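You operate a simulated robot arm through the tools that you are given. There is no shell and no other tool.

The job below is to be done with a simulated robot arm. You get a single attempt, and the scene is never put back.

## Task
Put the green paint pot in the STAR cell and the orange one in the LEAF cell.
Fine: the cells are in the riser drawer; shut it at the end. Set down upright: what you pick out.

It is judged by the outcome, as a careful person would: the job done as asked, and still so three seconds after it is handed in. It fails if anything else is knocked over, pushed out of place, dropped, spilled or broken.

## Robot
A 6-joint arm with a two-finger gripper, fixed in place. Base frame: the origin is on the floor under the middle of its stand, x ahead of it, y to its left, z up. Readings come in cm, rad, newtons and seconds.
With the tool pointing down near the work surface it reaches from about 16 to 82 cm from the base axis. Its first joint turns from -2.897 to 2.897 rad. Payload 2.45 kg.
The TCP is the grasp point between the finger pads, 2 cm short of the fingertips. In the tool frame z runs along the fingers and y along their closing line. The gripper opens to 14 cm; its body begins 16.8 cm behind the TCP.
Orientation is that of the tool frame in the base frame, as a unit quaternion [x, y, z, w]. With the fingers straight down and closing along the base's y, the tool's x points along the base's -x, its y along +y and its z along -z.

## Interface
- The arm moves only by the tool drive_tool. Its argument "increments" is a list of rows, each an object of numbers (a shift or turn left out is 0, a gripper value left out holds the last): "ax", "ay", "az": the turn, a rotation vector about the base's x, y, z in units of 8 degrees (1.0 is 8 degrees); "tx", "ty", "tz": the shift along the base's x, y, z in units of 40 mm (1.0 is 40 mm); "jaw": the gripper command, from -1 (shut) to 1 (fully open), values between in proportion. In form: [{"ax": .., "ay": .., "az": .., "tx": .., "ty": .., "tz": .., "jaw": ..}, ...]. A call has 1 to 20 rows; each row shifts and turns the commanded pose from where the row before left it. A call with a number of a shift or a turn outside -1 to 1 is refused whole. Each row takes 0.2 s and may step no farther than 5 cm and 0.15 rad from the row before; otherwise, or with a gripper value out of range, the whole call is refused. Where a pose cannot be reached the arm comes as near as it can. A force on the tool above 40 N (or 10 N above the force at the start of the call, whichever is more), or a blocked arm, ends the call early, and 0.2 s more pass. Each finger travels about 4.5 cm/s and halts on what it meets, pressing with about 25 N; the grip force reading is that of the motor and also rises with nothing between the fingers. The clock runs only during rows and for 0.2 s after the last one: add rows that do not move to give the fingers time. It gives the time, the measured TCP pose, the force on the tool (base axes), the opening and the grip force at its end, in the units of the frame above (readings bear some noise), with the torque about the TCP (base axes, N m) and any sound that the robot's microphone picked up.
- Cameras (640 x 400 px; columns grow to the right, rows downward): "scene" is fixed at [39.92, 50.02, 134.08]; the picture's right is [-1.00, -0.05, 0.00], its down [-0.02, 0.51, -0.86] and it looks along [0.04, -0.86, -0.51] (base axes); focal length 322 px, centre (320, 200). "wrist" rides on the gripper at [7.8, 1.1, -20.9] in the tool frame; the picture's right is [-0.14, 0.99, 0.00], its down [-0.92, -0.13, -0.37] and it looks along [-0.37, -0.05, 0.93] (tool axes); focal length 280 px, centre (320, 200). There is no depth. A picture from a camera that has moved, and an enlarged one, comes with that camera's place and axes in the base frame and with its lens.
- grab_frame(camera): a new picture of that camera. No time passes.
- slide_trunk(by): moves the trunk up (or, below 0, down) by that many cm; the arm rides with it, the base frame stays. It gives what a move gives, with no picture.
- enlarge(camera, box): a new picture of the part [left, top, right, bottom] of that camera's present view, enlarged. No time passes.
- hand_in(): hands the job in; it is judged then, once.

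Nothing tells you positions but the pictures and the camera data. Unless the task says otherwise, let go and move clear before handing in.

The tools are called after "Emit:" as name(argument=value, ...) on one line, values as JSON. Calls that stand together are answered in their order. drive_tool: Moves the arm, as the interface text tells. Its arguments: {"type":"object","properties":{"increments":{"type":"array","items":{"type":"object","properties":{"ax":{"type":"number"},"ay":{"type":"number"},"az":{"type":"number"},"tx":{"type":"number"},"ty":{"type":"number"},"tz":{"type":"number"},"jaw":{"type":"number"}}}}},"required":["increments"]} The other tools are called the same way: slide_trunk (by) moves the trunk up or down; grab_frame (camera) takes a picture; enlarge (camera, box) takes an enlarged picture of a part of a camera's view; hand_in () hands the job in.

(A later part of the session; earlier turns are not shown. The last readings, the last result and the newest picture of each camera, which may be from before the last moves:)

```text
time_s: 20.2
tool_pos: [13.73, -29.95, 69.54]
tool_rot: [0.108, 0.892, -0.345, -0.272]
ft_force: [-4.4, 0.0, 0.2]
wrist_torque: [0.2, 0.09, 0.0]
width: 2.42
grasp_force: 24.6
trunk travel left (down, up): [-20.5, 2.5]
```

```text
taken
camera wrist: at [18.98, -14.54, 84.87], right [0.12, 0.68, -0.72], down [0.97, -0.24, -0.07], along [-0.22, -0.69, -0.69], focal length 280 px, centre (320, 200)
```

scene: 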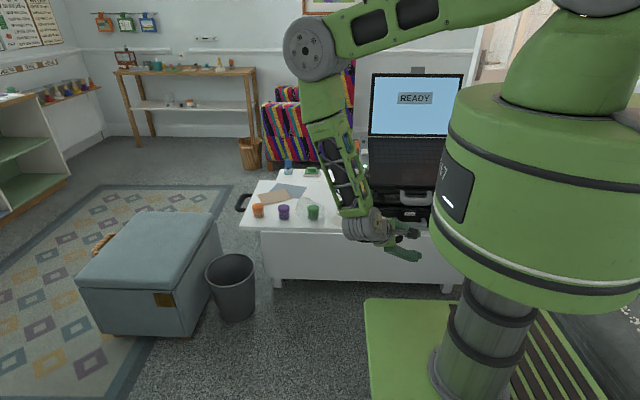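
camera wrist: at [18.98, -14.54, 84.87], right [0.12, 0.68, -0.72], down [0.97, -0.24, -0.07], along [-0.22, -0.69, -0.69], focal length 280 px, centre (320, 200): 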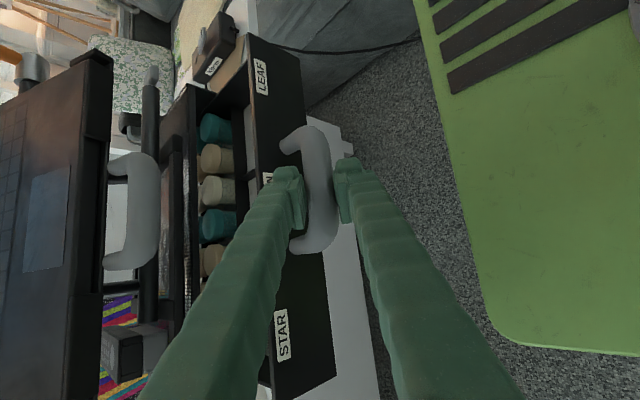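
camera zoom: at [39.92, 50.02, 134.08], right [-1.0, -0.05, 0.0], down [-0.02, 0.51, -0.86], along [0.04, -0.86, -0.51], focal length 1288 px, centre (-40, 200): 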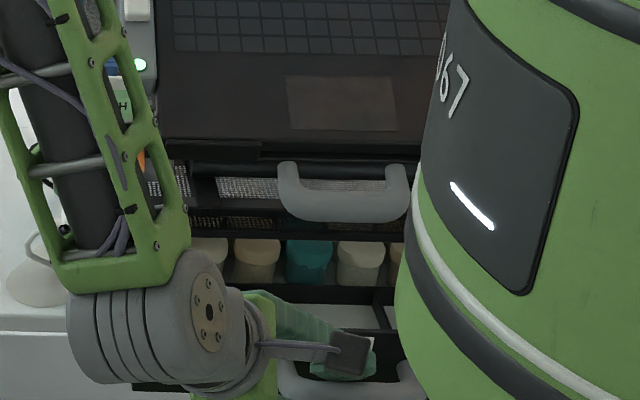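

It's about 13 cm open and still moving freely. I'll pull a few more centimetres for clearance in front of the laptop platform, stopping if it resists.

Emit:
drive_tool(increments=[{"ty": 0.2}, {"ty": 0.25}, {"ty": 0.25}, {"ty": 0.15}, {}])

Emit:
enlarge(camera="scene", box=[340, 150, 480, 250])

Emit:
grab_frame(camera="wrist")

```text
time_s: 21.4
tool_pos: [13.72, -26.54, 69.54]
tool_rot: [0.109, 0.892, -0.345, -0.272]
ft_force: [4.8, 0.4, -0.9]
wrist_torque: [0.11, 0.0, 0.01]
width: 2.4
grasp_force: 25.1
trunk travel left (down, up): [-20.5, 2.5]
```

```text
4.00 times, centred on (410, 200) of scene
camera zoom: at [39.92, 50.02, 134.08], right [-1.0, -0.05, 0.0], down [-0.02, 0.51, -0.86], along [0.04, -0.86, -0.51], focal length 1288 px, centre (-40, 200)
```

zoom: 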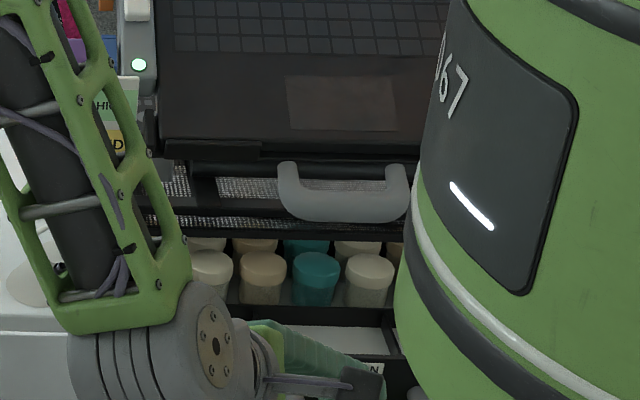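

```text
taken
camera wrist: at [19.01, -11.1, 84.86], right [0.12, 0.68, -0.72], down [0.97, -0.24, -0.07], along [-0.22, -0.69, -0.69], focal length 280 px, centre (320, 200)
```

wrist: 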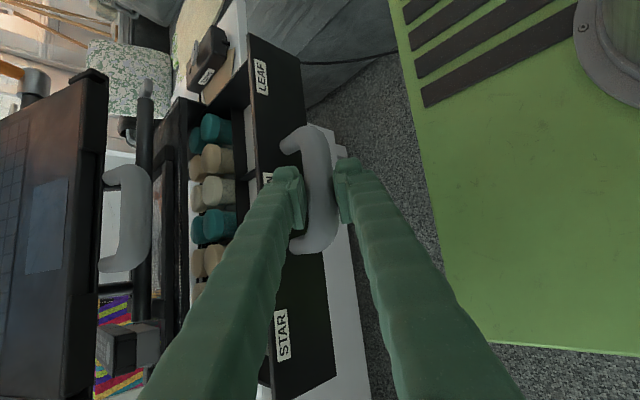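

The drawer is about 16 cm out, with the front at y ≈ -32, and two rows of jars show behind the front cells. I'll open the fingers a little and back straight off the handle.

Emit:
drive_tool(increments=[{"jaw": -0.58}, {}, {"tx": 0.14, "ty": 0.14, "tz": 0.153}, {"tx": 0.14, "ty": 0.14, "tz": 0.153, "jaw": -0.5}, {"tx": 0.14, "ty": 0.14, "tz": 0.153}, {"tx": 0.14, "ty": 0.14, "tz": 0.153}, {}])

Emit:
grab_frame(camera="wrist")

Emit:
grab_frame(camera="scene")

```text
time_s: 23.0
tool_pos: [15.85, -24.39, 72.04]
tool_rot: [0.109, 0.891, -0.346, -0.273]
ft_force: [0.6, 0.4, 0.4]
wrist_torque: [-0.05, 0.0, 0.03]
width: 3.5
grasp_force: 0.1
trunk travel left (down, up): [-20.5, 2.5]
```

```text
taken
camera wrist: at [21.22, -8.86, 87.33], right [0.12, 0.68, -0.72], down [0.97, -0.24, -0.07], along [-0.22, -0.69, -0.69], focal length 280 px, centre (320, 200)
```

wrist: 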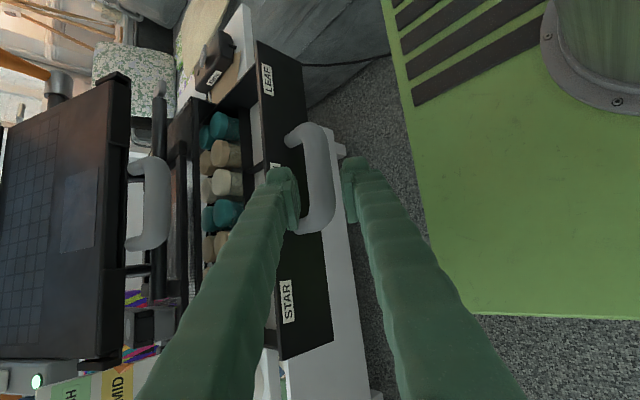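

```text
taken
```

scene: 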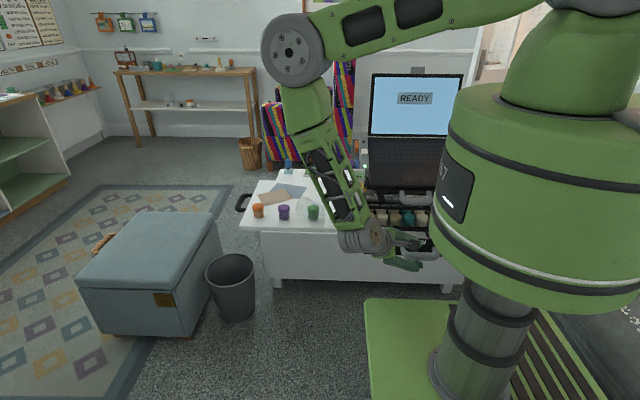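

Clear of the handle. I'll move out to +x and up, away from the drum, and bring the tool back to vertical.

Emit:
drive_tool(increments=[{"tx": 0.7, "tz": 0.3}, {"tx": 0.7, "tz": 0.5}, {"tx": 0.3, "tz": 0.9}, {"tz": 0.95, "ty": -0.2}, {"tz": 0.95, "ty": -0.2}, {"tz": 0.95, "ty": -0.25}, {"tz": 0.95, "ty": -0.25}, {"tz": 0.6, "ty": -0.25, "ax": 0.073, "ay": -0.618, "az": -0.783}, {"ty": -0.25, "ax": 0.073, "ay": -0.618, "az": -0.783}, {"ax": 0.073, "ay": -0.618, "az": -0.783}, {"ax": 0.073, "ay": -0.618, "az": -0.783}, {"ax": 0.073, "ay": -0.618, "az": -0.783}, {"ax": 0.073, "ay": -0.618, "az": -0.783}, {"ax": 0.073, "ay": -0.618, "az": -0.783}, {"ax": 0.073, "ay": -0.618, "az": -0.783}, {"ax": 0.073, "ay": -0.618, "az": -0.783}, {"ax": 0.073, "ay": -0.618, "az": -0.783}, {"ax": 0.073, "ay": -0.618, "az": -0.783}, {"ax": 0.018, "ay": -0.155, "az": -0.196}, {}])

Emit:
grab_frame(camera="wrist")

Emit:
grab_frame(camera="scene")

```text
time_s: 27.2
tool_pos: [22.67, -30.15, 96.4]
tool_rot: [0.687, 0.727, -0.019, -0.011]
ft_force: [0.1, 0.8, -1.2]
wrist_torque: [0.02, -0.01, 0.04]
width: 3.49
grasp_force: 0.0
out of reach, approached as far as the arm can: row 18
trunk travel left (down, up): [-20.5, 2.5]
```

```text
taken
camera wrist: at [24.31, -21.89, 117.18], right [1.0, -0.08, -0.04], down [-0.06, -0.92, 0.38], along [-0.07, -0.38, -0.92], focal length 280 px, centre (320, 200)
```

wrist: 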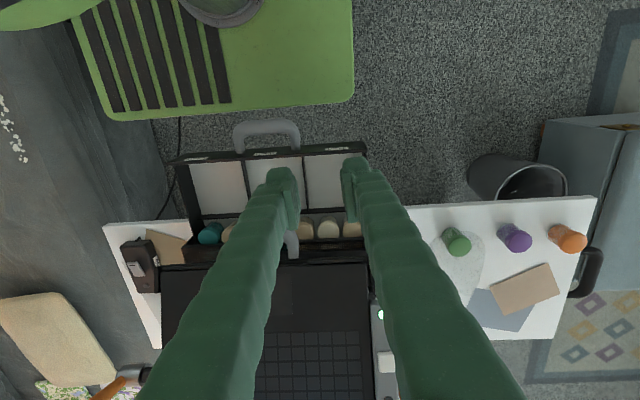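

```text
taken
```

scene: 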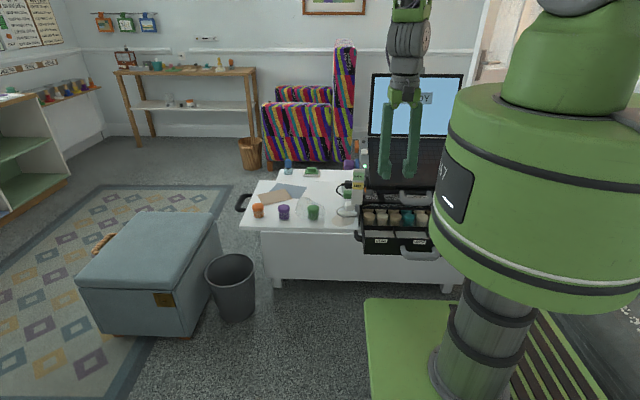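

The open drawer shows three front cells with white floors and two rows of jars behind them. I'll zoom to locate the cells.

Emit:
enlarge(camera="wrist", box=[160, 110, 400, 270])

Emit:
enlarge(camera="scene", box=[345, 190, 455, 270])

Emit:
enlarge(camera="wrist", box=[400, 180, 620, 320])

```text
2.50 times, centred on (280, 190) of wrist
camera zoom: at [24.31, -21.89, 117.18], right [1.0, -0.08, -0.04], down [-0.06, -0.92, 0.38], along [-0.07, -0.38, -0.92], focal length 701 px, centre (420, 225)
```

zoom: 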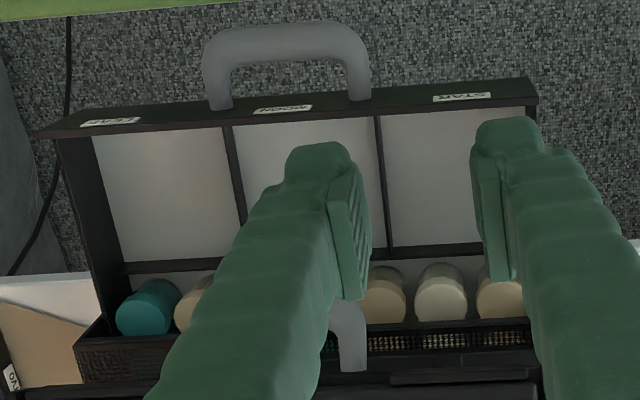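

```text
5.00 times, centred on (400, 230) of scene
camera zoom: at [39.92, 50.02, 134.08], right [-1.0, -0.05, 0.0], down [-0.02, 0.51, -0.86], along [0.04, -0.86, -0.51], focal length 1609 px, centre (-80, 50)
```

zoom: 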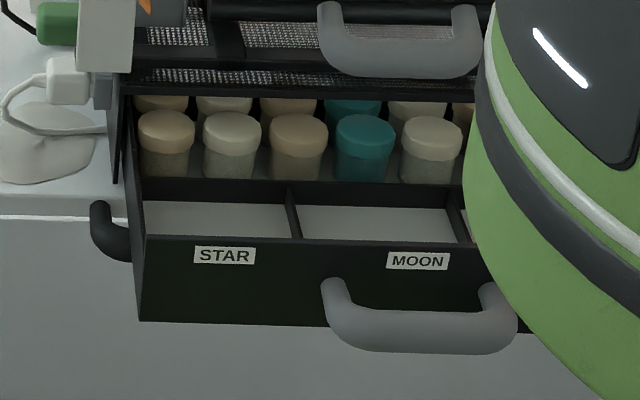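

```text
2.86 times, centred on (510, 250) of wrist
camera zoom: at [24.31, -21.89, 117.18], right [1.0, -0.08, -0.04], down [-0.06, -0.92, 0.38], along [-0.07, -0.38, -0.92], focal length 801 px, centre (-223, 57)
```

zoom: 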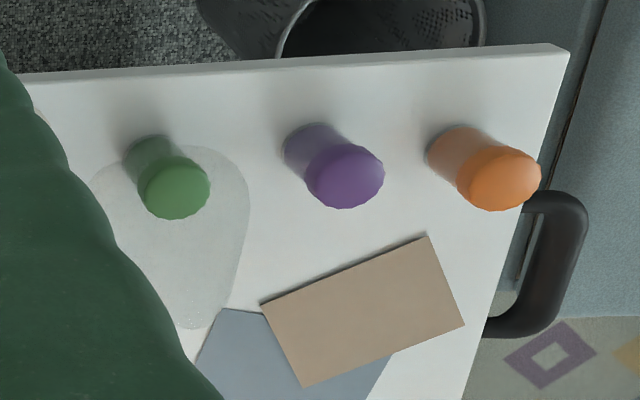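

The cells measure about 12 x 12 cm with low dividers (top about z = 67) on a floor at z ≈ 65.6. Green is near (47.2, -53.6), orange near (68.6, -54.1), and the desk top is z ≈ 64.5. I'll lower the trunk back and go above the green pot with the fingers closing along y.

Emit:
slide_trunk(by=-8)

Emit:
drive_tool(increments=[{"tz": 0.6}, {"tz": 0.6, "az": 0.9}, {"tx": 0.5, "ty": -0.3, "az": 0.95}, {"tx": 0.5, "ty": -0.3, "az": 0.95}, {"tx": 0.5, "ty": -0.4, "az": 0.95}, {"tx": 0.5, "ty": -0.5, "az": 0.95}, {"tx": 0.5, "ty": -0.5, "az": 0.95}, {"tx": 0.5, "ty": -0.5, "az": 0.95}, {"tx": 0.6, "ty": -0.55, "az": 0.95}, {"tx": 0.6, "ty": -0.6, "az": 0.95}, {"tx": 0.6, "ty": -0.6, "az": 0.95}, {"tx": 0.6, "ty": -0.6, "az": 0.95}, {"tx": 0.73, "ty": -0.6, "az": 0.85, "jaw": 0.1}, {}])

Emit:
grab_frame(camera="wrist")

Emit:
grab_frame(camera="scene")

```text
time_s: 28.3
tool_pos: [22.67, -30.16, 88.48]
tool_rot: [0.687, 0.726, -0.02, -0.011]
ft_force: [-0.2, -1.0, 0.1]
wrist_torque: [0.02, 0.01, 0.01]
width: 3.51
grasp_force: 0.0
trunk travel left (down, up): [-12.5, 10.5]
```

```text
time_s: 31.3
tool_pos: [47.01, -51.94, 90.65]
tool_rot: [0.003, 1.0, -0.023, 0.007]
ft_force: [-0.1, -0.6, -0.2]
wrist_torque: [0.0, 0.02, 0.0]
width: 7.69
grasp_force: 0.0
out of reach, approached as far as the arm can: row 1, 2
trunk travel left (down, up): [-12.5, 10.5]
```

```text
taken
camera wrist: at [38.98, -49.86, 111.4], right [0.14, 0.99, -0.05], down [0.92, -0.11, 0.39], along [0.38, -0.1, -0.92], focal length 280 px, centre (320, 200)
```

wrist: 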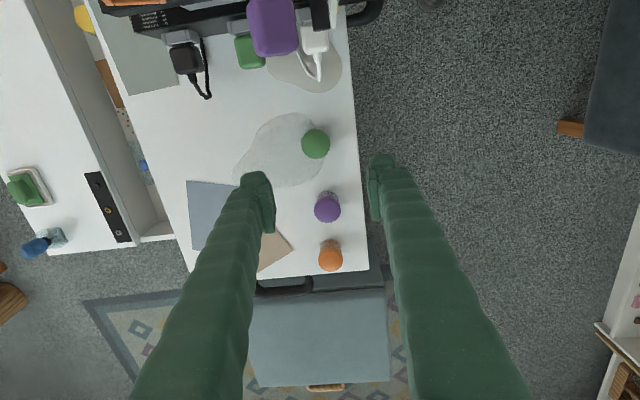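

```text
taken
```

scene: 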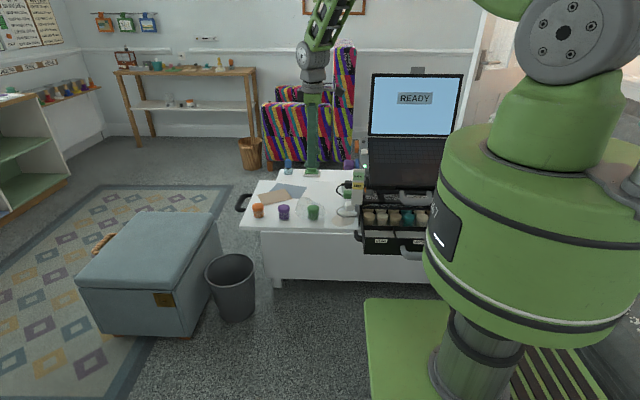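

A small tilt is left over from the reach limit. I'll correct it, centre over the green pot and descend partway to check alignment.

Emit:
drive_tool(increments=[{"ax": 0.165, "ay": 0.05, "ty": -0.2}, {"ax": 0.165, "ay": 0.05, "ty": -0.2}, {"tz": -0.8}, {"tz": -0.8}, {"tz": -0.6}, {}])

Emit:
grab_frame(camera="wrist")

Emit:
enlarge(camera="wrist", box=[240, 80, 420, 200])

Emit:
enlarge(camera="scene", box=[250, 140, 370, 230])

```text
time_s: 32.7
tool_pos: [46.97, -53.53, 81.79]
tool_rot: [0.004, 1.0, -0.001, 0.0]
ft_force: [0.5, 0.1, 0.1]
wrist_torque: [-0.02, 0.03, 0.03]
width: 7.69
grasp_force: 0.1
trunk travel left (down, up): [-12.5, 10.5]
```

```text
taken
camera wrist: at [39.28, -52.39, 102.76], right [0.14, 0.99, 0.0], down [0.92, -0.13, 0.37], along [0.36, -0.05, -0.93], focal length 280 px, centre (320, 200)
```

wrist: 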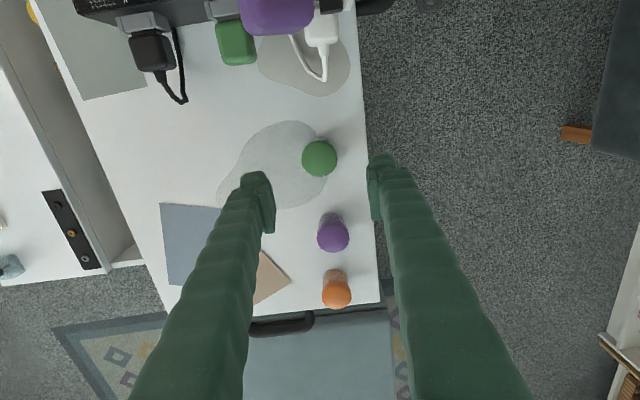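

```text
3.33 times, centred on (330, 140) of wrist
camera zoom: at [39.28, -52.39, 102.76], right [0.14, 0.99, 0.0], down [0.92, -0.13, 0.37], along [0.36, -0.05, -0.93], focal length 935 px, centre (287, 400)
```

zoom: 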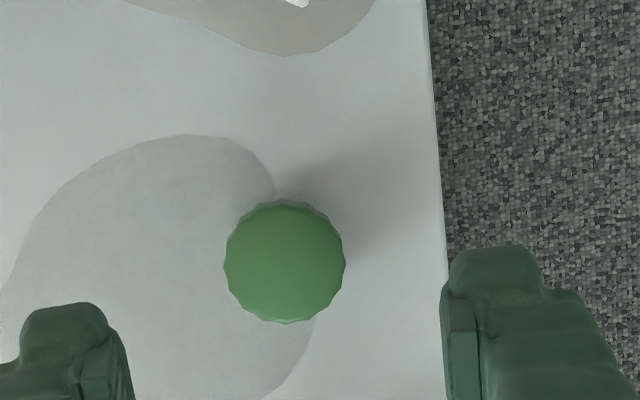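

```text
4.44 times, centred on (310, 185) of scene
camera zoom: at [39.92, 50.02, 134.08], right [-1.0, -0.05, 0.0], down [-0.02, 0.51, -0.86], along [0.04, -0.86, -0.51], focal length 1431 px, centre (364, 267)
```

zoom: 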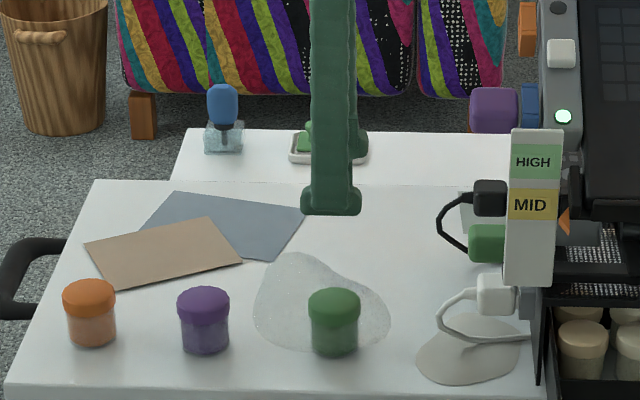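

The green pot's lid centre is at (47.25, -53.6), matching the earlier estimate. I'll go straight down around it.

Emit:
drive_tool(increments=[{"tx": 0.06, "ty": -0.02, "tz": -0.8}, {"tz": -0.8}, {"tz": -0.8}, {"tz": -0.6}, {"tz": -0.5}, {}])

Emit:
grab_frame(camera="wrist")

Emit:
enlarge(camera="scene", box=[270, 180, 350, 230])

```text
time_s: 34.1
tool_pos: [47.22, -53.82, 67.94]
tool_rot: [0.004, 1.0, -0.001, 0.0]
ft_force: [-0.1, -0.6, -0.7]
wrist_torque: [-0.02, 0.01, 0.0]
width: 7.71
grasp_force: 0.0
trunk travel left (down, up): [-12.5, 10.5]
```

```text
taken
camera wrist: at [39.49, -52.52, 88.86], right [0.14, 0.99, 0.0], down [0.92, -0.13, 0.37], along [0.36, -0.05, -0.93], focal length 280 px, centre (320, 200)
```

wrist: 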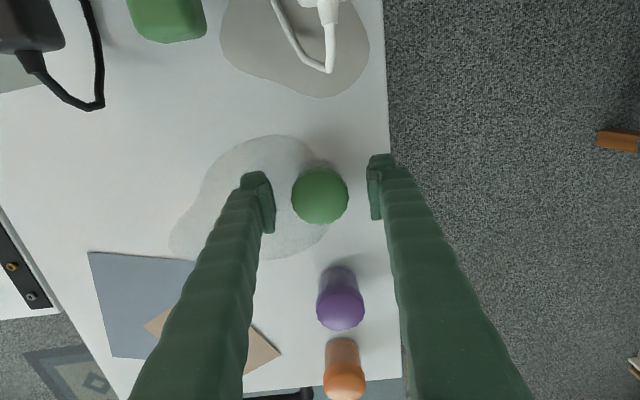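

```text
8.00 times, centred on (310, 205) of scene
camera zoom: at [39.92, 50.02, 134.08], right [-1.0, -0.05, 0.0], down [-0.02, 0.51, -0.86], along [0.04, -0.86, -0.51], focal length 2575 px, centre (400, 160)
```

zoom: 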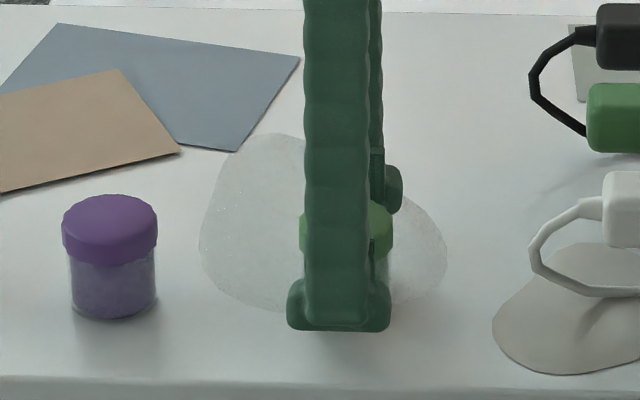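

The fingers straddle the green pot with room on both sides. I'll close on it.

Emit:
drive_tool(increments=[{"tz": 0.035, "ty": 0.03}, {"jaw": -0.3}, {}, {}, {"jaw": -0.7}, {}, {}, {}])

Emit:
enlarge(camera="wrist", box=[220, 120, 420, 250])

```text
time_s: 35.9
tool_pos: [47.11, -53.63, 68.07]
tool_rot: [0.003, 1.0, 0.0, 0.0]
ft_force: [-0.4, 0.3, 0.2]
wrist_torque: [-0.01, -0.02, 0.01]
width: 4.38
grasp_force: 25.1
trunk travel left (down, up): [-12.5, 10.5]
```

```text
3.08 times, centred on (320, 185) of wrist
camera zoom: at [39.49, -52.4, 89.03], right [0.14, 0.99, 0.0], down [0.92, -0.13, 0.37], along [0.36, -0.05, -0.93], focal length 863 px, centre (320, 246)
```

zoom: 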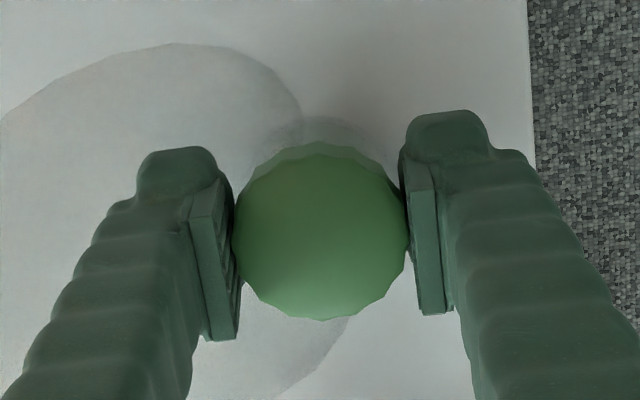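

It's gripped at 4.4 cm. I'll lift slowly and check that the whole pot comes up and stays upright.

Emit:
drive_tool(increments=[{"tz": 0.2}, {"tz": 0.4}, {"tz": 0.7}, {"tz": 0.8}, {}])

Emit:
enlarge(camera="scene", box=[260, 150, 360, 230])

Emit:
enlarge(camera="wrist", box=[220, 120, 420, 250])

```text
time_s: 37.1
tool_pos: [47.28, -53.61, 76.49]
tool_rot: [0.003, 1.0, -0.001, -0.001]
ft_force: [-0.7, -0.4, -0.1]
wrist_torque: [0.0, 0.02, 0.02]
width: 4.39
grasp_force: 24.8
trunk travel left (down, up): [-12.5, 10.5]
```

```text
5.00 times, centred on (310, 190) of scene
camera zoom: at [39.92, 50.02, 134.08], right [-1.0, -0.05, 0.0], down [-0.02, 0.51, -0.86], along [0.04, -0.86, -0.51], focal length 1609 px, centre (370, 250)
```

zoom: 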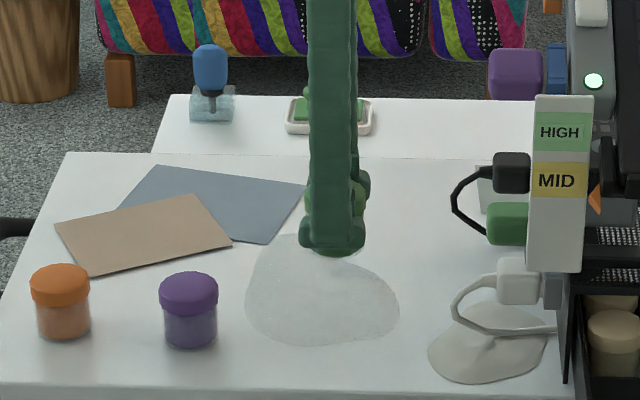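

```text
3.08 times, centred on (320, 185) of wrist
camera zoom: at [39.48, -52.43, 97.45], right [0.14, 0.99, 0.0], down [0.92, -0.13, 0.37], along [0.36, -0.05, -0.93], focal length 863 px, centre (320, 246)
```

zoom: 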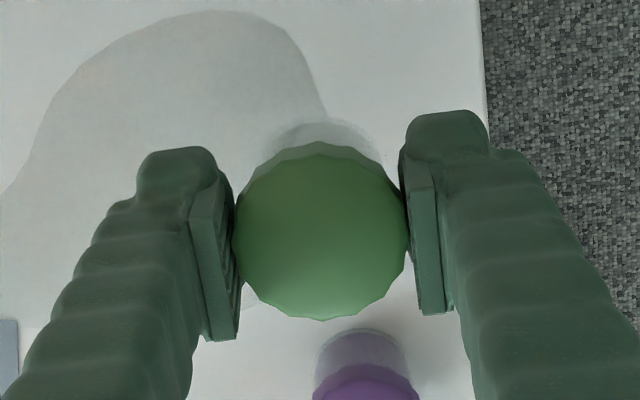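

The green pot lifted cleanly, and nothing was left behind. I'll carry it high, around the gauge, to a spot above the STAR cell while turning the gripper so it closes along x.

Emit:
drive_tool(increments=[{"tz": 0.9}, {"tz": 0.9}, {"tz": 0.9, "ty": 0.5}, {"tz": 0.8, "ty": 0.6}, {"ty": 0.8, "az": -0.8}, {"ty": 0.8, "az": -0.8}, {"ty": 0.8, "az": -0.9}, {"ty": 0.8, "az": -0.9}, {"tx": -0.8, "az": -0.95}, {"tx": -0.8, "az": -0.95}, {"tx": -0.8, "az": -0.95}, {"tx": -0.8, "az": -0.95}, {"tx": -0.8, "az": -0.95}, {"tx": -0.8, "az": -0.95}, {"tx": -0.8, "az": -0.95}, {"tx": -0.8, "az": -0.95}, {"az": -0.25, "tx": -0.05, "ty": -0.3}, {}])

Emit:
grab_frame(camera="wrist")

Emit:
enlarge(camera="scene", box=[330, 100, 460, 270])

```text
time_s: 40.9
tool_pos: [21.38, -37.66, 90.51]
tool_rot: [0.71, 0.704, 0.0, -0.001]
ft_force: [-0.2, -1.3, 0.3]
wrist_torque: [0.02, 0.04, -0.01]
width: 4.39
grasp_force: 25.2
trunk travel left (down, up): [-12.5, 10.5]
```

```text
taken
camera wrist: at [22.63, -29.81, 111.43], right [0.99, -0.15, 0.0], down [-0.13, -0.92, 0.37], along [-0.06, -0.36, -0.93], focal length 280 px, centre (320, 200)
```

wrist: 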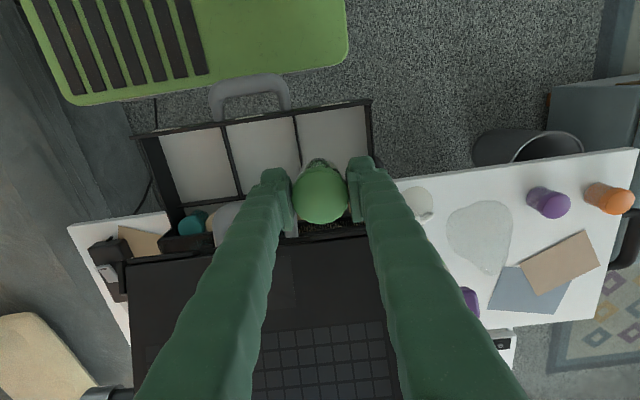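

```text
2.35 times, centred on (395, 185) of scene
camera zoom: at [39.92, 50.02, 134.08], right [-1.0, -0.05, 0.0], down [-0.02, 0.51, -0.86], along [0.04, -0.86, -0.51], focal length 757 px, centre (144, 235)
```

zoom: 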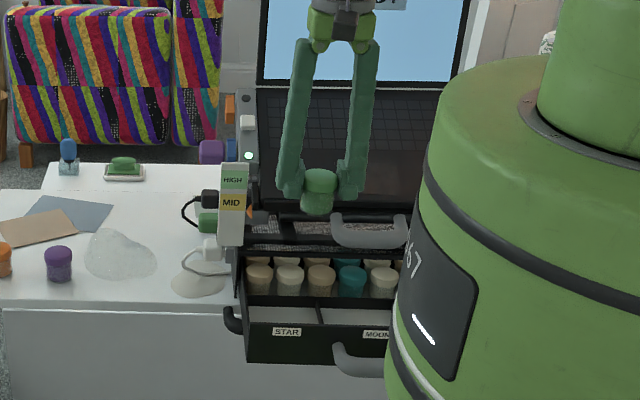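

The whole pot is visible in the grip, upright, above the drawer. I'll zoom in on the cells to fix the drop position.

Emit:
enlarge(camera="wrist", box=[130, 70, 390, 240])

Emit:
enlarge(camera="scene", box=[365, 200, 455, 260])

Emit:
enlarge(camera="scene", box=[375, 160, 425, 200])

```text
2.35 times, centred on (260, 155) of wrist
camera zoom: at [22.63, -29.81, 111.43], right [0.99, -0.15, 0.0], down [-0.13, -0.92, 0.37], along [-0.06, -0.36, -0.93], focal length 660 px, centre (461, 306)
```

zoom: 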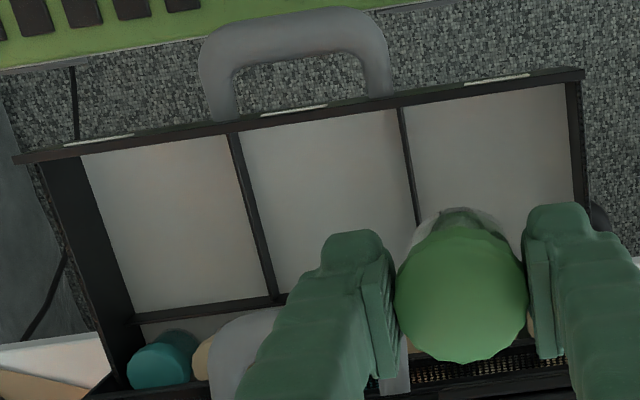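

```text
6.67 times, centred on (410, 230) of scene
camera zoom: at [39.92, 50.02, 134.08], right [-1.0, -0.05, 0.0], down [-0.02, 0.51, -0.86], along [0.04, -0.86, -0.51], focal length 2146 px, centre (-280, 0)
```

zoom: 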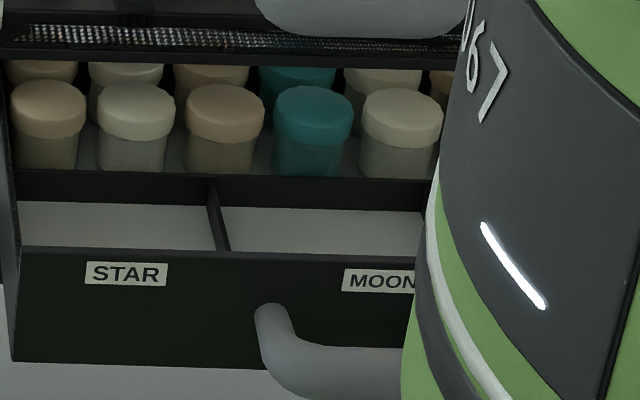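

```text
10.00 times, centred on (400, 180) of scene
camera zoom: at [39.92, 50.02, 134.08], right [-1.0, -0.05, 0.0], down [-0.02, 0.51, -0.86], along [0.04, -0.86, -0.51], focal length 3219 px, centre (-480, 400)
```

zoom: 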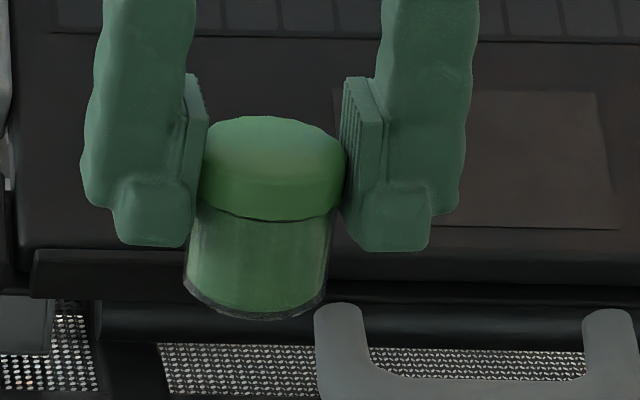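

The pot hangs upright, with its bottom about 3.6 cm below the TCP. The STAR cell runs x 18.2–28.6, y -45 to -33, with its floor at z ≈ 65.4. I'll lower at (21.6, -37.9), which keeps the fingers off the right wall and the upper grip.

Emit:
drive_tool(increments=[{"tx": 0.05, "ty": -0.05, "tz": -0.5}, {"tz": -0.9}, {"tz": -0.9}, {"tz": -0.9}, {"tz": -0.9}, {"tz": -0.6}, {}])

Emit:
enlarge(camera="wrist", box=[200, 80, 440, 260])

Emit:
enlarge(camera="scene", box=[350, 150, 450, 250])

```text
time_s: 42.5
tool_pos: [21.71, -37.97, 71.69]
tool_rot: [0.709, 0.705, -0.001, -0.001]
ft_force: [-0.1, 0.0, -1.1]
wrist_torque: [-0.02, -0.01, -0.04]
width: 4.4
grasp_force: 24.8
trunk travel left (down, up): [-12.5, 10.5]
```

```text
2.22 times, centred on (320, 170) of wrist
camera zoom: at [22.85, -30.04, 92.6], right [0.99, -0.14, 0.0], down [-0.13, -0.92, 0.37], along [-0.05, -0.36, -0.93], focal length 623 px, centre (320, 267)
```

zoom: 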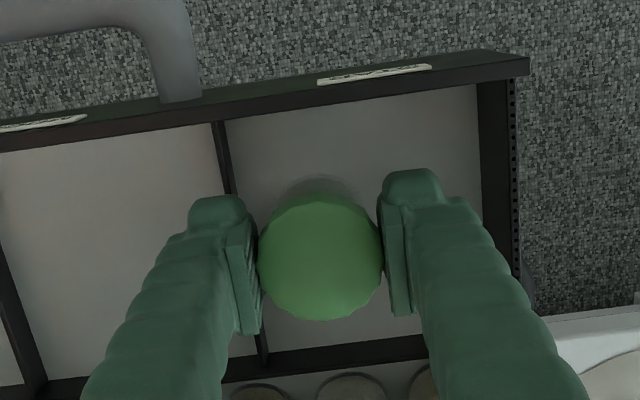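

```text
4.00 times, centred on (400, 200) of scene
camera zoom: at [39.92, 50.02, 134.08], right [-1.0, -0.05, 0.0], down [-0.02, 0.51, -0.86], along [0.04, -0.86, -0.51], focal length 1288 px, centre (0, 200)
```

zoom: 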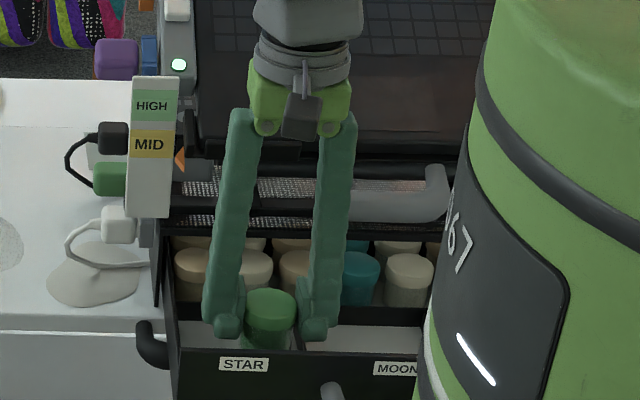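

The pot is over the STAR cell. I'll lower gently in small steps until it touches the floor.

Emit:
drive_tool(increments=[{"tz": -0.25, "tx": 0.04}, {"tz": -0.2}, {"tz": -0.1}, {}])

Emit:
enlarge(camera="scene", box=[365, 200, 435, 250])

```text
time_s: 43.5
tool_pos: [21.83, -37.84, 69.47]
tool_rot: [0.709, 0.705, -0.001, -0.001]
ft_force: [0.9, 0.7, 0.5]
wrist_torque: [0.02, -0.01, 0.03]
width: 4.41
grasp_force: 24.8
trunk travel left (down, up): [-12.5, 10.5]
```

```text
8.00 times, centred on (400, 225) of scene
camera zoom: at [39.92, 50.02, 134.08], right [-1.0, -0.05, 0.0], down [-0.02, 0.51, -0.86], along [0.04, -0.86, -0.51], focal length 2575 px, centre (-320, 0)
```

zoom: 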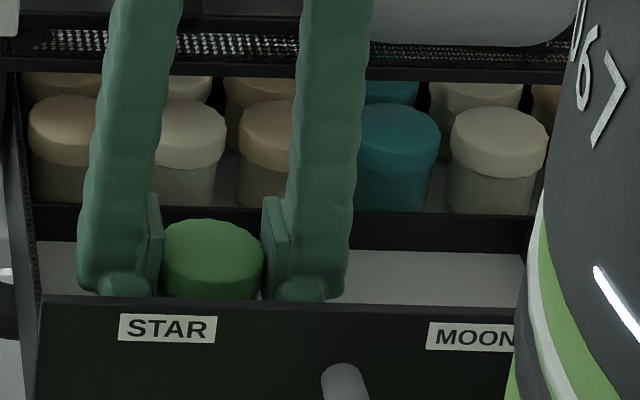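

Emit:
drive_tool(increments=[{"tz": -0.05}, {}])

Emit:
drive_tool(increments=[{"tz": -0.05}, {}])

```text
time_s: 44.1
tool_pos: [21.74, -37.86, 69.26]
tool_rot: [0.709, 0.705, -0.001, -0.001]
ft_force: [0.3, 0.5, -0.1]
wrist_torque: [-0.01, 0.01, 0.0]
width: 4.39
grasp_force: 25.4
trunk travel left (down, up): [-12.5, 10.5]
```

```text
time_s: 44.7
tool_pos: [21.81, -37.85, 69.23]
tool_rot: [0.709, 0.705, 0.0, 0.001]
ft_force: [-0.6, -0.7, 25.0]
wrist_torque: [0.09, -0.02, -0.09]
width: 4.41
grasp_force: 25.2
trunk travel left (down, up): [-12.5, 10.5]
```

The contact force is centred, with almost no torque, so the pot is resting on the cell floor. I'll ease the pressure, open slightly and check.

Emit:
drive_tool(increments=[{"tz": 0.03}, {"jaw": -0.25}, {}, {}, {}])

Emit:
enlarge(camera="wrist", box=[200, 80, 440, 260])

Emit:
enlarge(camera="scene", box=[365, 200, 435, 250])

```text
time_s: 45.9
tool_pos: [21.8, -37.85, 69.28]
tool_rot: [0.709, 0.705, -0.001, -0.001]
ft_force: [-0.5, 0.1, 0.7]
wrist_torque: [-0.02, 0.0, -0.03]
width: 5.23
grasp_force: 0.0
trunk travel left (down, up): [-12.5, 10.5]
```

```text
2.22 times, centred on (320, 170) of wrist
camera zoom: at [23.02, -30.0, 90.13], right [0.99, -0.14, 0.0], down [-0.13, -0.92, 0.37], along [-0.05, -0.36, -0.93], focal length 623 px, centre (320, 267)
```

zoom: 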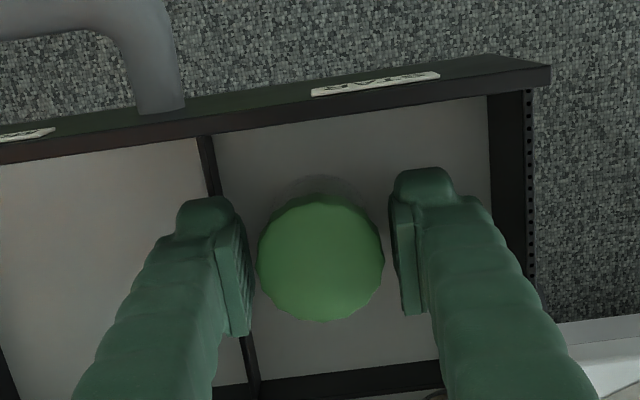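

```text
8.00 times, centred on (400, 225) of scene
camera zoom: at [39.92, 50.02, 134.08], right [-1.0, -0.05, 0.0], down [-0.02, 0.51, -0.86], along [0.04, -0.86, -0.51], focal length 2575 px, centre (-320, 0)
```

zoom: 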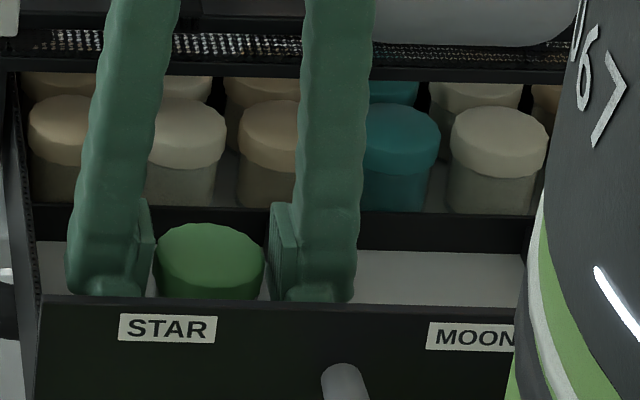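

The green pot stands upright in STAR. I'll raise straight out, then lower the trunk with the arm clear of everything, since orange is about 87 cm from the base axis and needs the extra reach.

Emit:
drive_tool(increments=[{"tz": 0.3}, {"tz": 0.7}, {"tz": 0.9}, {"tz": 0.95}, {"tz": 0.95}, {"tz": 0.95}, {"tz": 0.95}, {"tz": 0.95}, {"ty": 0.5, "tz": 0.7}, {}])

Emit:
grab_frame(camera="wrist")

Emit:
slide_trunk(by=-12)

Emit:
grab_frame(camera="scene")

```text
time_s: 48.1
tool_pos: [21.88, -35.98, 98.7]
tool_rot: [0.709, 0.705, -0.001, 0.0]
ft_force: [-1.3, 0.9, 0.0]
wrist_torque: [0.04, -0.02, 0.0]
width: 5.26
grasp_force: 0.0
trunk travel left (down, up): [-12.5, 10.5]
```

```text
taken
camera wrist: at [23.0, -28.02, 119.61], right [0.99, -0.14, 0.0], down [-0.13, -0.92, 0.37], along [-0.05, -0.36, -0.93], focal length 280 px, centre (320, 200)
```

wrist: 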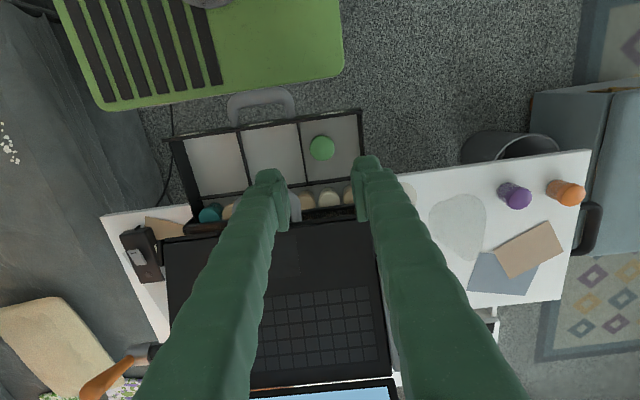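

```text
time_s: 49.6
tool_pos: [21.61, -36.02, 86.71]
tool_rot: [0.71, 0.705, 0.0, -0.001]
ft_force: [0.2, -0.1, -0.7]
wrist_torque: [0.01, 0.01, -0.01]
width: 5.25
grasp_force: 0.0
trunk travel left (down, up): [-0.5, 22.5]
```

```text
taken
```

scene: 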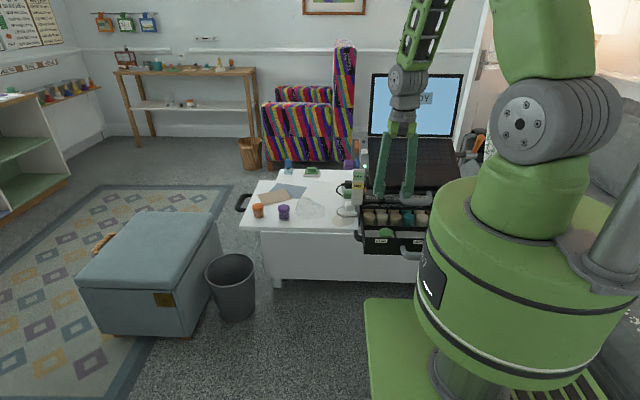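

The trunk is down. Next I'll travel to hover above the orange pot, turning the gripper and adding a slight 5° outward tilt about its closing axis to gain reach.

Emit:
drive_tool(increments=[{"tz": 0.9}, {"tz": 0.7, "ty": 0.3}, {"tx": 0.9, "ty": 0.1}, {"tx": 0.95, "az": 0.5}, {"tx": 0.95, "az": 0.75}, {"tx": 0.95, "az": 0.75}, {"tx": 0.95, "ty": -0.4, "az": 0.75}, {"tx": 0.95, "ty": -0.5, "az": 0.75}, {"tx": 0.95, "ty": -0.6, "az": 0.75}, {"tx": 0.95, "ty": -0.7, "az": 0.75}, {"tx": 0.95, "ty": -0.7, "az": 0.75}, {"tx": 0.95, "ty": -0.7, "az": 0.75}, {"tx": 0.95, "ty": -0.7, "jaw": 0.1}, {"tx": 0.9, "ty": -0.6, "ax": -0.19, "ay": -0.245}, {"ax": -0.19, "ay": -0.245, "tz": -0.5}, {"tz": -0.5}, {}])

Emit:
grab_frame(camera="wrist")

Emit:
grab_frame(camera="scene")

```text
time_s: 53.2
tool_pos: [67.02, -54.0, 89.02]
tool_rot: [0.329, 0.943, -0.015, 0.041]
ft_force: [0.0, -0.3, 0.4]
wrist_torque: [0.02, 0.03, 0.03]
width: 7.71
grasp_force: 0.1
trunk travel left (down, up): [-0.5, 22.5]
```

```text
taken
camera wrist: at [60.29, -47.07, 109.19], right [0.72, 0.69, 0.01], down [0.62, -0.65, 0.45], along [0.32, -0.32, -0.9], focal length 280 px, centre (320, 200)
```

wrist: 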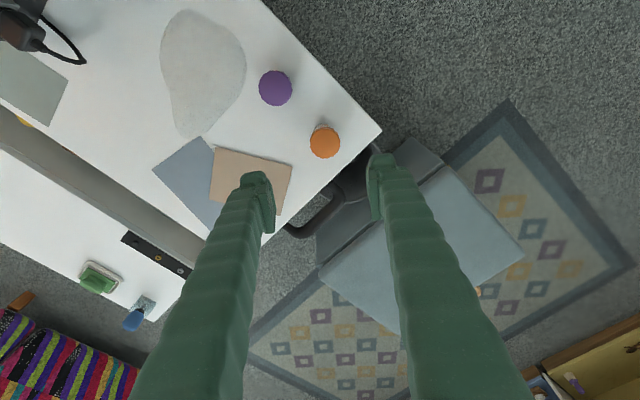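

```text
taken
```

scene: 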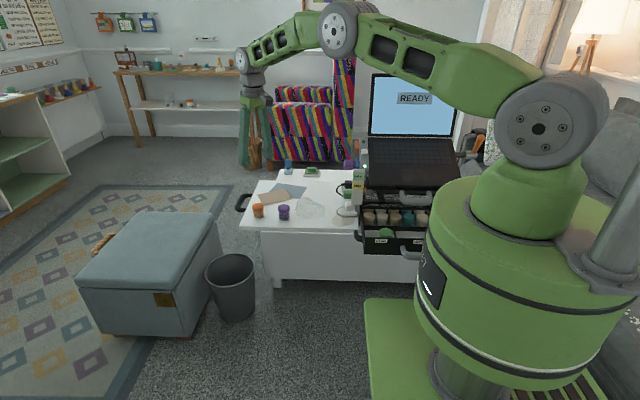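

I reached the hover point with the closing axis level. I'll zoom in to centre on the orange pot.

Emit:
enlarge(camera="wrist", box=[230, 50, 410, 200])

Emit:
enlarge(camera="scene", box=[230, 180, 330, 240])

```text
2.67 times, centred on (320, 125) of wrist
camera zoom: at [60.29, -47.07, 109.19], right [0.72, 0.69, 0.01], down [0.62, -0.65, 0.45], along [0.32, -0.32, -0.9], focal length 748 px, centre (320, 400)
```

zoom: 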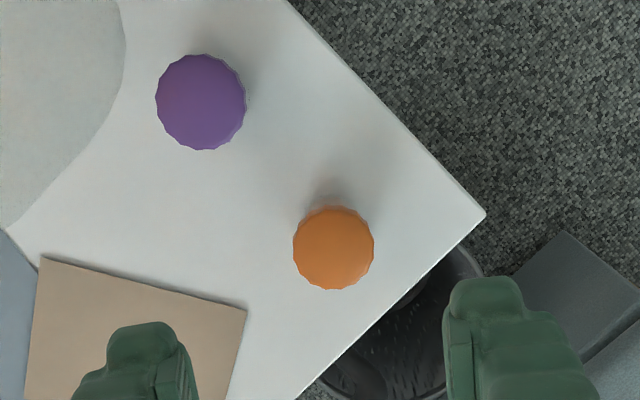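

```text
6.40 times, centred on (280, 210) of scene
camera zoom: at [39.92, 50.02, 134.08], right [-1.0, -0.05, 0.0], down [-0.02, 0.51, -0.86], along [0.04, -0.86, -0.51], focal length 2060 px, centre (576, 136)
```

zoom: 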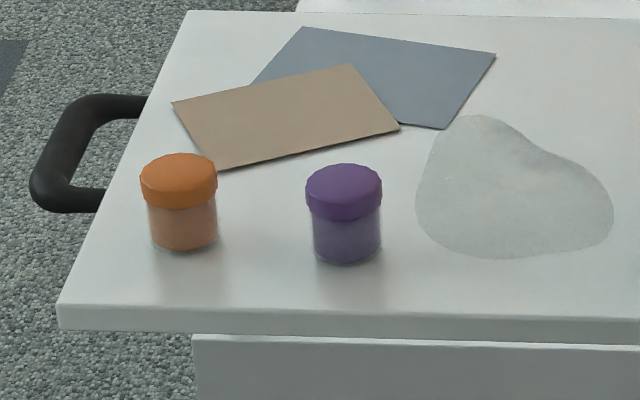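

The orange pot is at (68.75, -54.3). I'll line up and descend in two stages, checking reach partway.

Emit:
drive_tool(increments=[{"tx": 0.43, "ty": -0.075, "tz": -0.5}, {"tz": -0.9}, {"tz": -0.9}, {"tz": -0.9}, {"tz": -0.5}, {}])

Emit:
enlarge(camera="wrist", box=[220, 90, 420, 240])

Emit:
enlarge(camera="scene", box=[220, 150, 330, 240])

```text
time_s: 54.6
tool_pos: [68.64, -54.12, 74.32]
tool_rot: [0.328, 0.944, -0.014, 0.041]
ft_force: [-0.2, 0.1, 0.1]
wrist_torque: [0.02, -0.01, 0.01]
width: 7.68
grasp_force: 0.0
trunk travel left (down, up): [-0.5, 22.5]
```

```text
2.67 times, centred on (320, 165) of wrist
camera zoom: at [61.88, -47.21, 94.42], right [0.72, 0.69, 0.01], down [0.61, -0.65, 0.45], along [0.32, -0.32, -0.89], focal length 748 px, centre (320, 293)
```

zoom: 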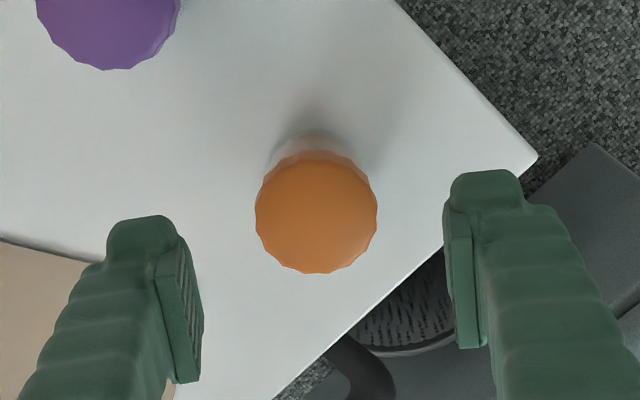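

```text
4.44 times, centred on (275, 195) of scene
camera zoom: at [39.92, 50.02, 134.08], right [-1.0, -0.05, 0.0], down [-0.02, 0.51, -0.86], along [0.04, -0.86, -0.51], focal length 1431 px, centre (520, 222)
```

zoom: 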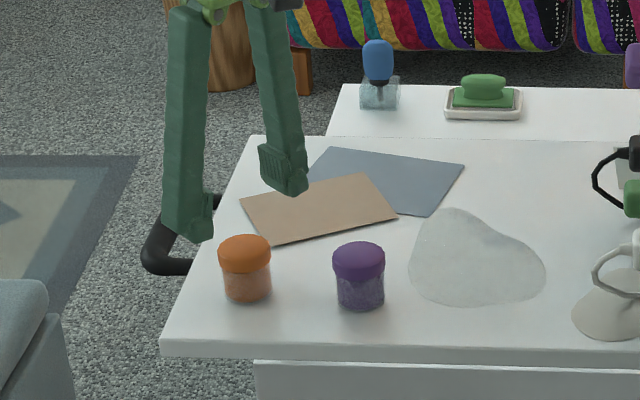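

The TCP is centred over the orange lid to within a millimetre or so. I'll go down and grip.

Emit:
drive_tool(increments=[{"tz": -0.5}, {"tz": -0.5}, {"tz": -0.5}, {}])

Emit:
enlarge(camera="wrist", box=[220, 90, 420, 240])

```text
time_s: 55.6
tool_pos: [67.79, -53.2, 68.53]
tool_rot: [0.329, 0.943, -0.015, 0.041]
ft_force: [-0.3, -0.2, -0.9]
wrist_torque: [-0.01, 0.0, -0.01]
width: 7.69
grasp_force: 0.0
out of reach, approached as far as the arm can: row 1, 2, 3
trunk travel left (down, up): [-0.5, 22.5]
```

```text
2.67 times, centred on (320, 165) of wrist
camera zoom: at [60.98, -46.44, 88.66], right [0.72, 0.69, 0.01], down [0.61, -0.65, 0.45], along [0.32, -0.32, -0.89], focal length 748 px, centre (320, 293)
```

zoom: 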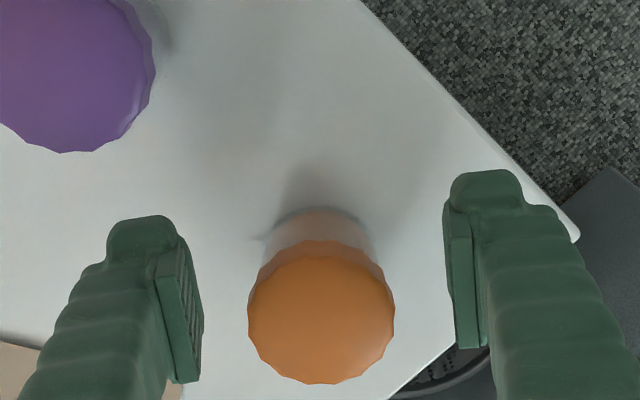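

It's about 1.3 cm short radially at this tilt. I'll raise, add 5° more tilt about the closing axis and try again.

Emit:
drive_tool(increments=[{"tz": 0.7}, {"tz": 0.8}, {"ax": -0.195, "ay": -0.245}, {"ax": -0.195, "ay": -0.245}, {}])

Emit:
enlarge(camera="wrist", box=[220, 90, 420, 240])

```text
time_s: 56.8
tool_pos: [70.37, -55.72, 73.94]
tool_rot: [0.328, 0.941, -0.028, 0.08]
ft_force: [0.3, -0.1, 0.1]
wrist_torque: [0.03, 0.03, 0.0]
width: 7.73
grasp_force: 0.1
out of reach, approached as far as the arm can: row 1, 2, 3, 4
trunk travel left (down, up): [-0.5, 22.5]
```

```text
2.67 times, centred on (320, 165) of wrist
camera zoom: at [62.25, -47.76, 93.24], right [0.72, 0.69, 0.02], down [0.58, -0.62, 0.52], along [0.37, -0.36, -0.85], focal length 748 px, centre (320, 293)
```

zoom: 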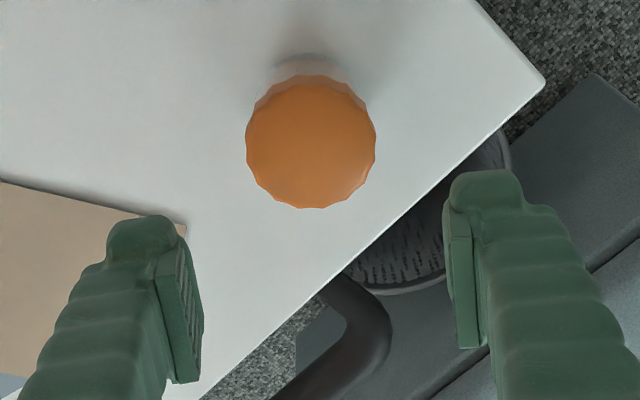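

The commanded pose drifted outward while out of reach. I'll bring the TCP back over the pot and re-check.

Emit:
drive_tool(increments=[{"tx": -0.21, "ty": 0.195}, {"tx": -0.21, "ty": 0.195}, {}])

Emit:
enlarge(camera="wrist", box=[220, 90, 420, 240])

```text
time_s: 57.6
tool_pos: [70.35, -55.79, 73.72]
tool_rot: [0.329, 0.941, -0.029, 0.081]
ft_force: [0.1, 0.2, -0.5]
wrist_torque: [-0.01, -0.01, 0.01]
width: 7.7
grasp_force: 0.2
out of reach, approached as far as the arm can: row 1, 2
trunk travel left (down, up): [-0.5, 22.5]
```

```text
2.67 times, centred on (320, 165) of wrist
camera zoom: at [62.24, -47.73, 93.03], right [0.72, 0.69, 0.02], down [0.58, -0.62, 0.52], along [0.37, -0.36, -0.85], focal length 748 px, centre (320, 293)
```

zoom: 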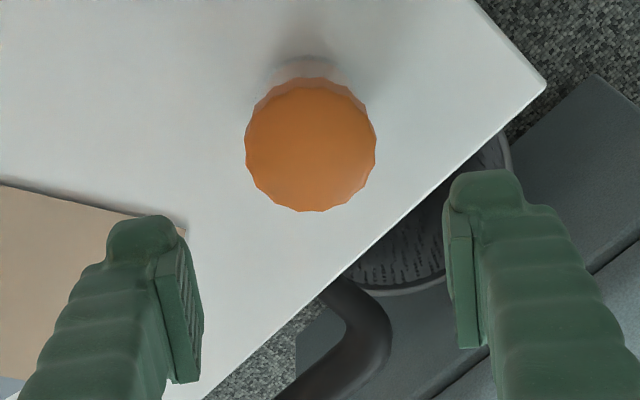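

Emit:
grab_frame(camera="scene")

Emit:
drive_tool(increments=[{"tz": 0.5}, {"tz": 0.5}, {}])

```text
taken
```

scene: 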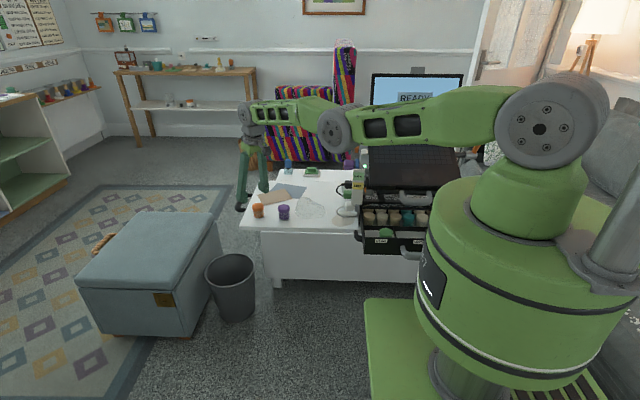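

```text
time_s: 58.4
tool_pos: [70.82, -56.08, 77.69]
tool_rot: [0.327, 0.941, -0.028, 0.081]
ft_force: [0.3, -0.8, -0.2]
wrist_torque: [-0.03, 0.0, 0.01]
width: 7.71
grasp_force: 0.1
out of reach, approached as far as the arm can: row 2
trunk travel left (down, up): [-0.5, 22.5]
```

Emit:
drive_tool(increments=[{"tx": -0.26, "ty": 0.24}, {"tx": -0.26, "ty": 0.24}, {}])

```text
time_s: 59.2
tool_pos: [70.8, -56.14, 77.62]
tool_rot: [0.328, 0.941, -0.028, 0.08]
ft_force: [-0.2, 0.6, -0.1]
wrist_torque: [0.02, 0.0, -0.01]
width: 7.73
grasp_force: 0.1
out of reach, approached as far as the arm can: row 1, 2
trunk travel left (down, up): [-0.5, 22.5]
```

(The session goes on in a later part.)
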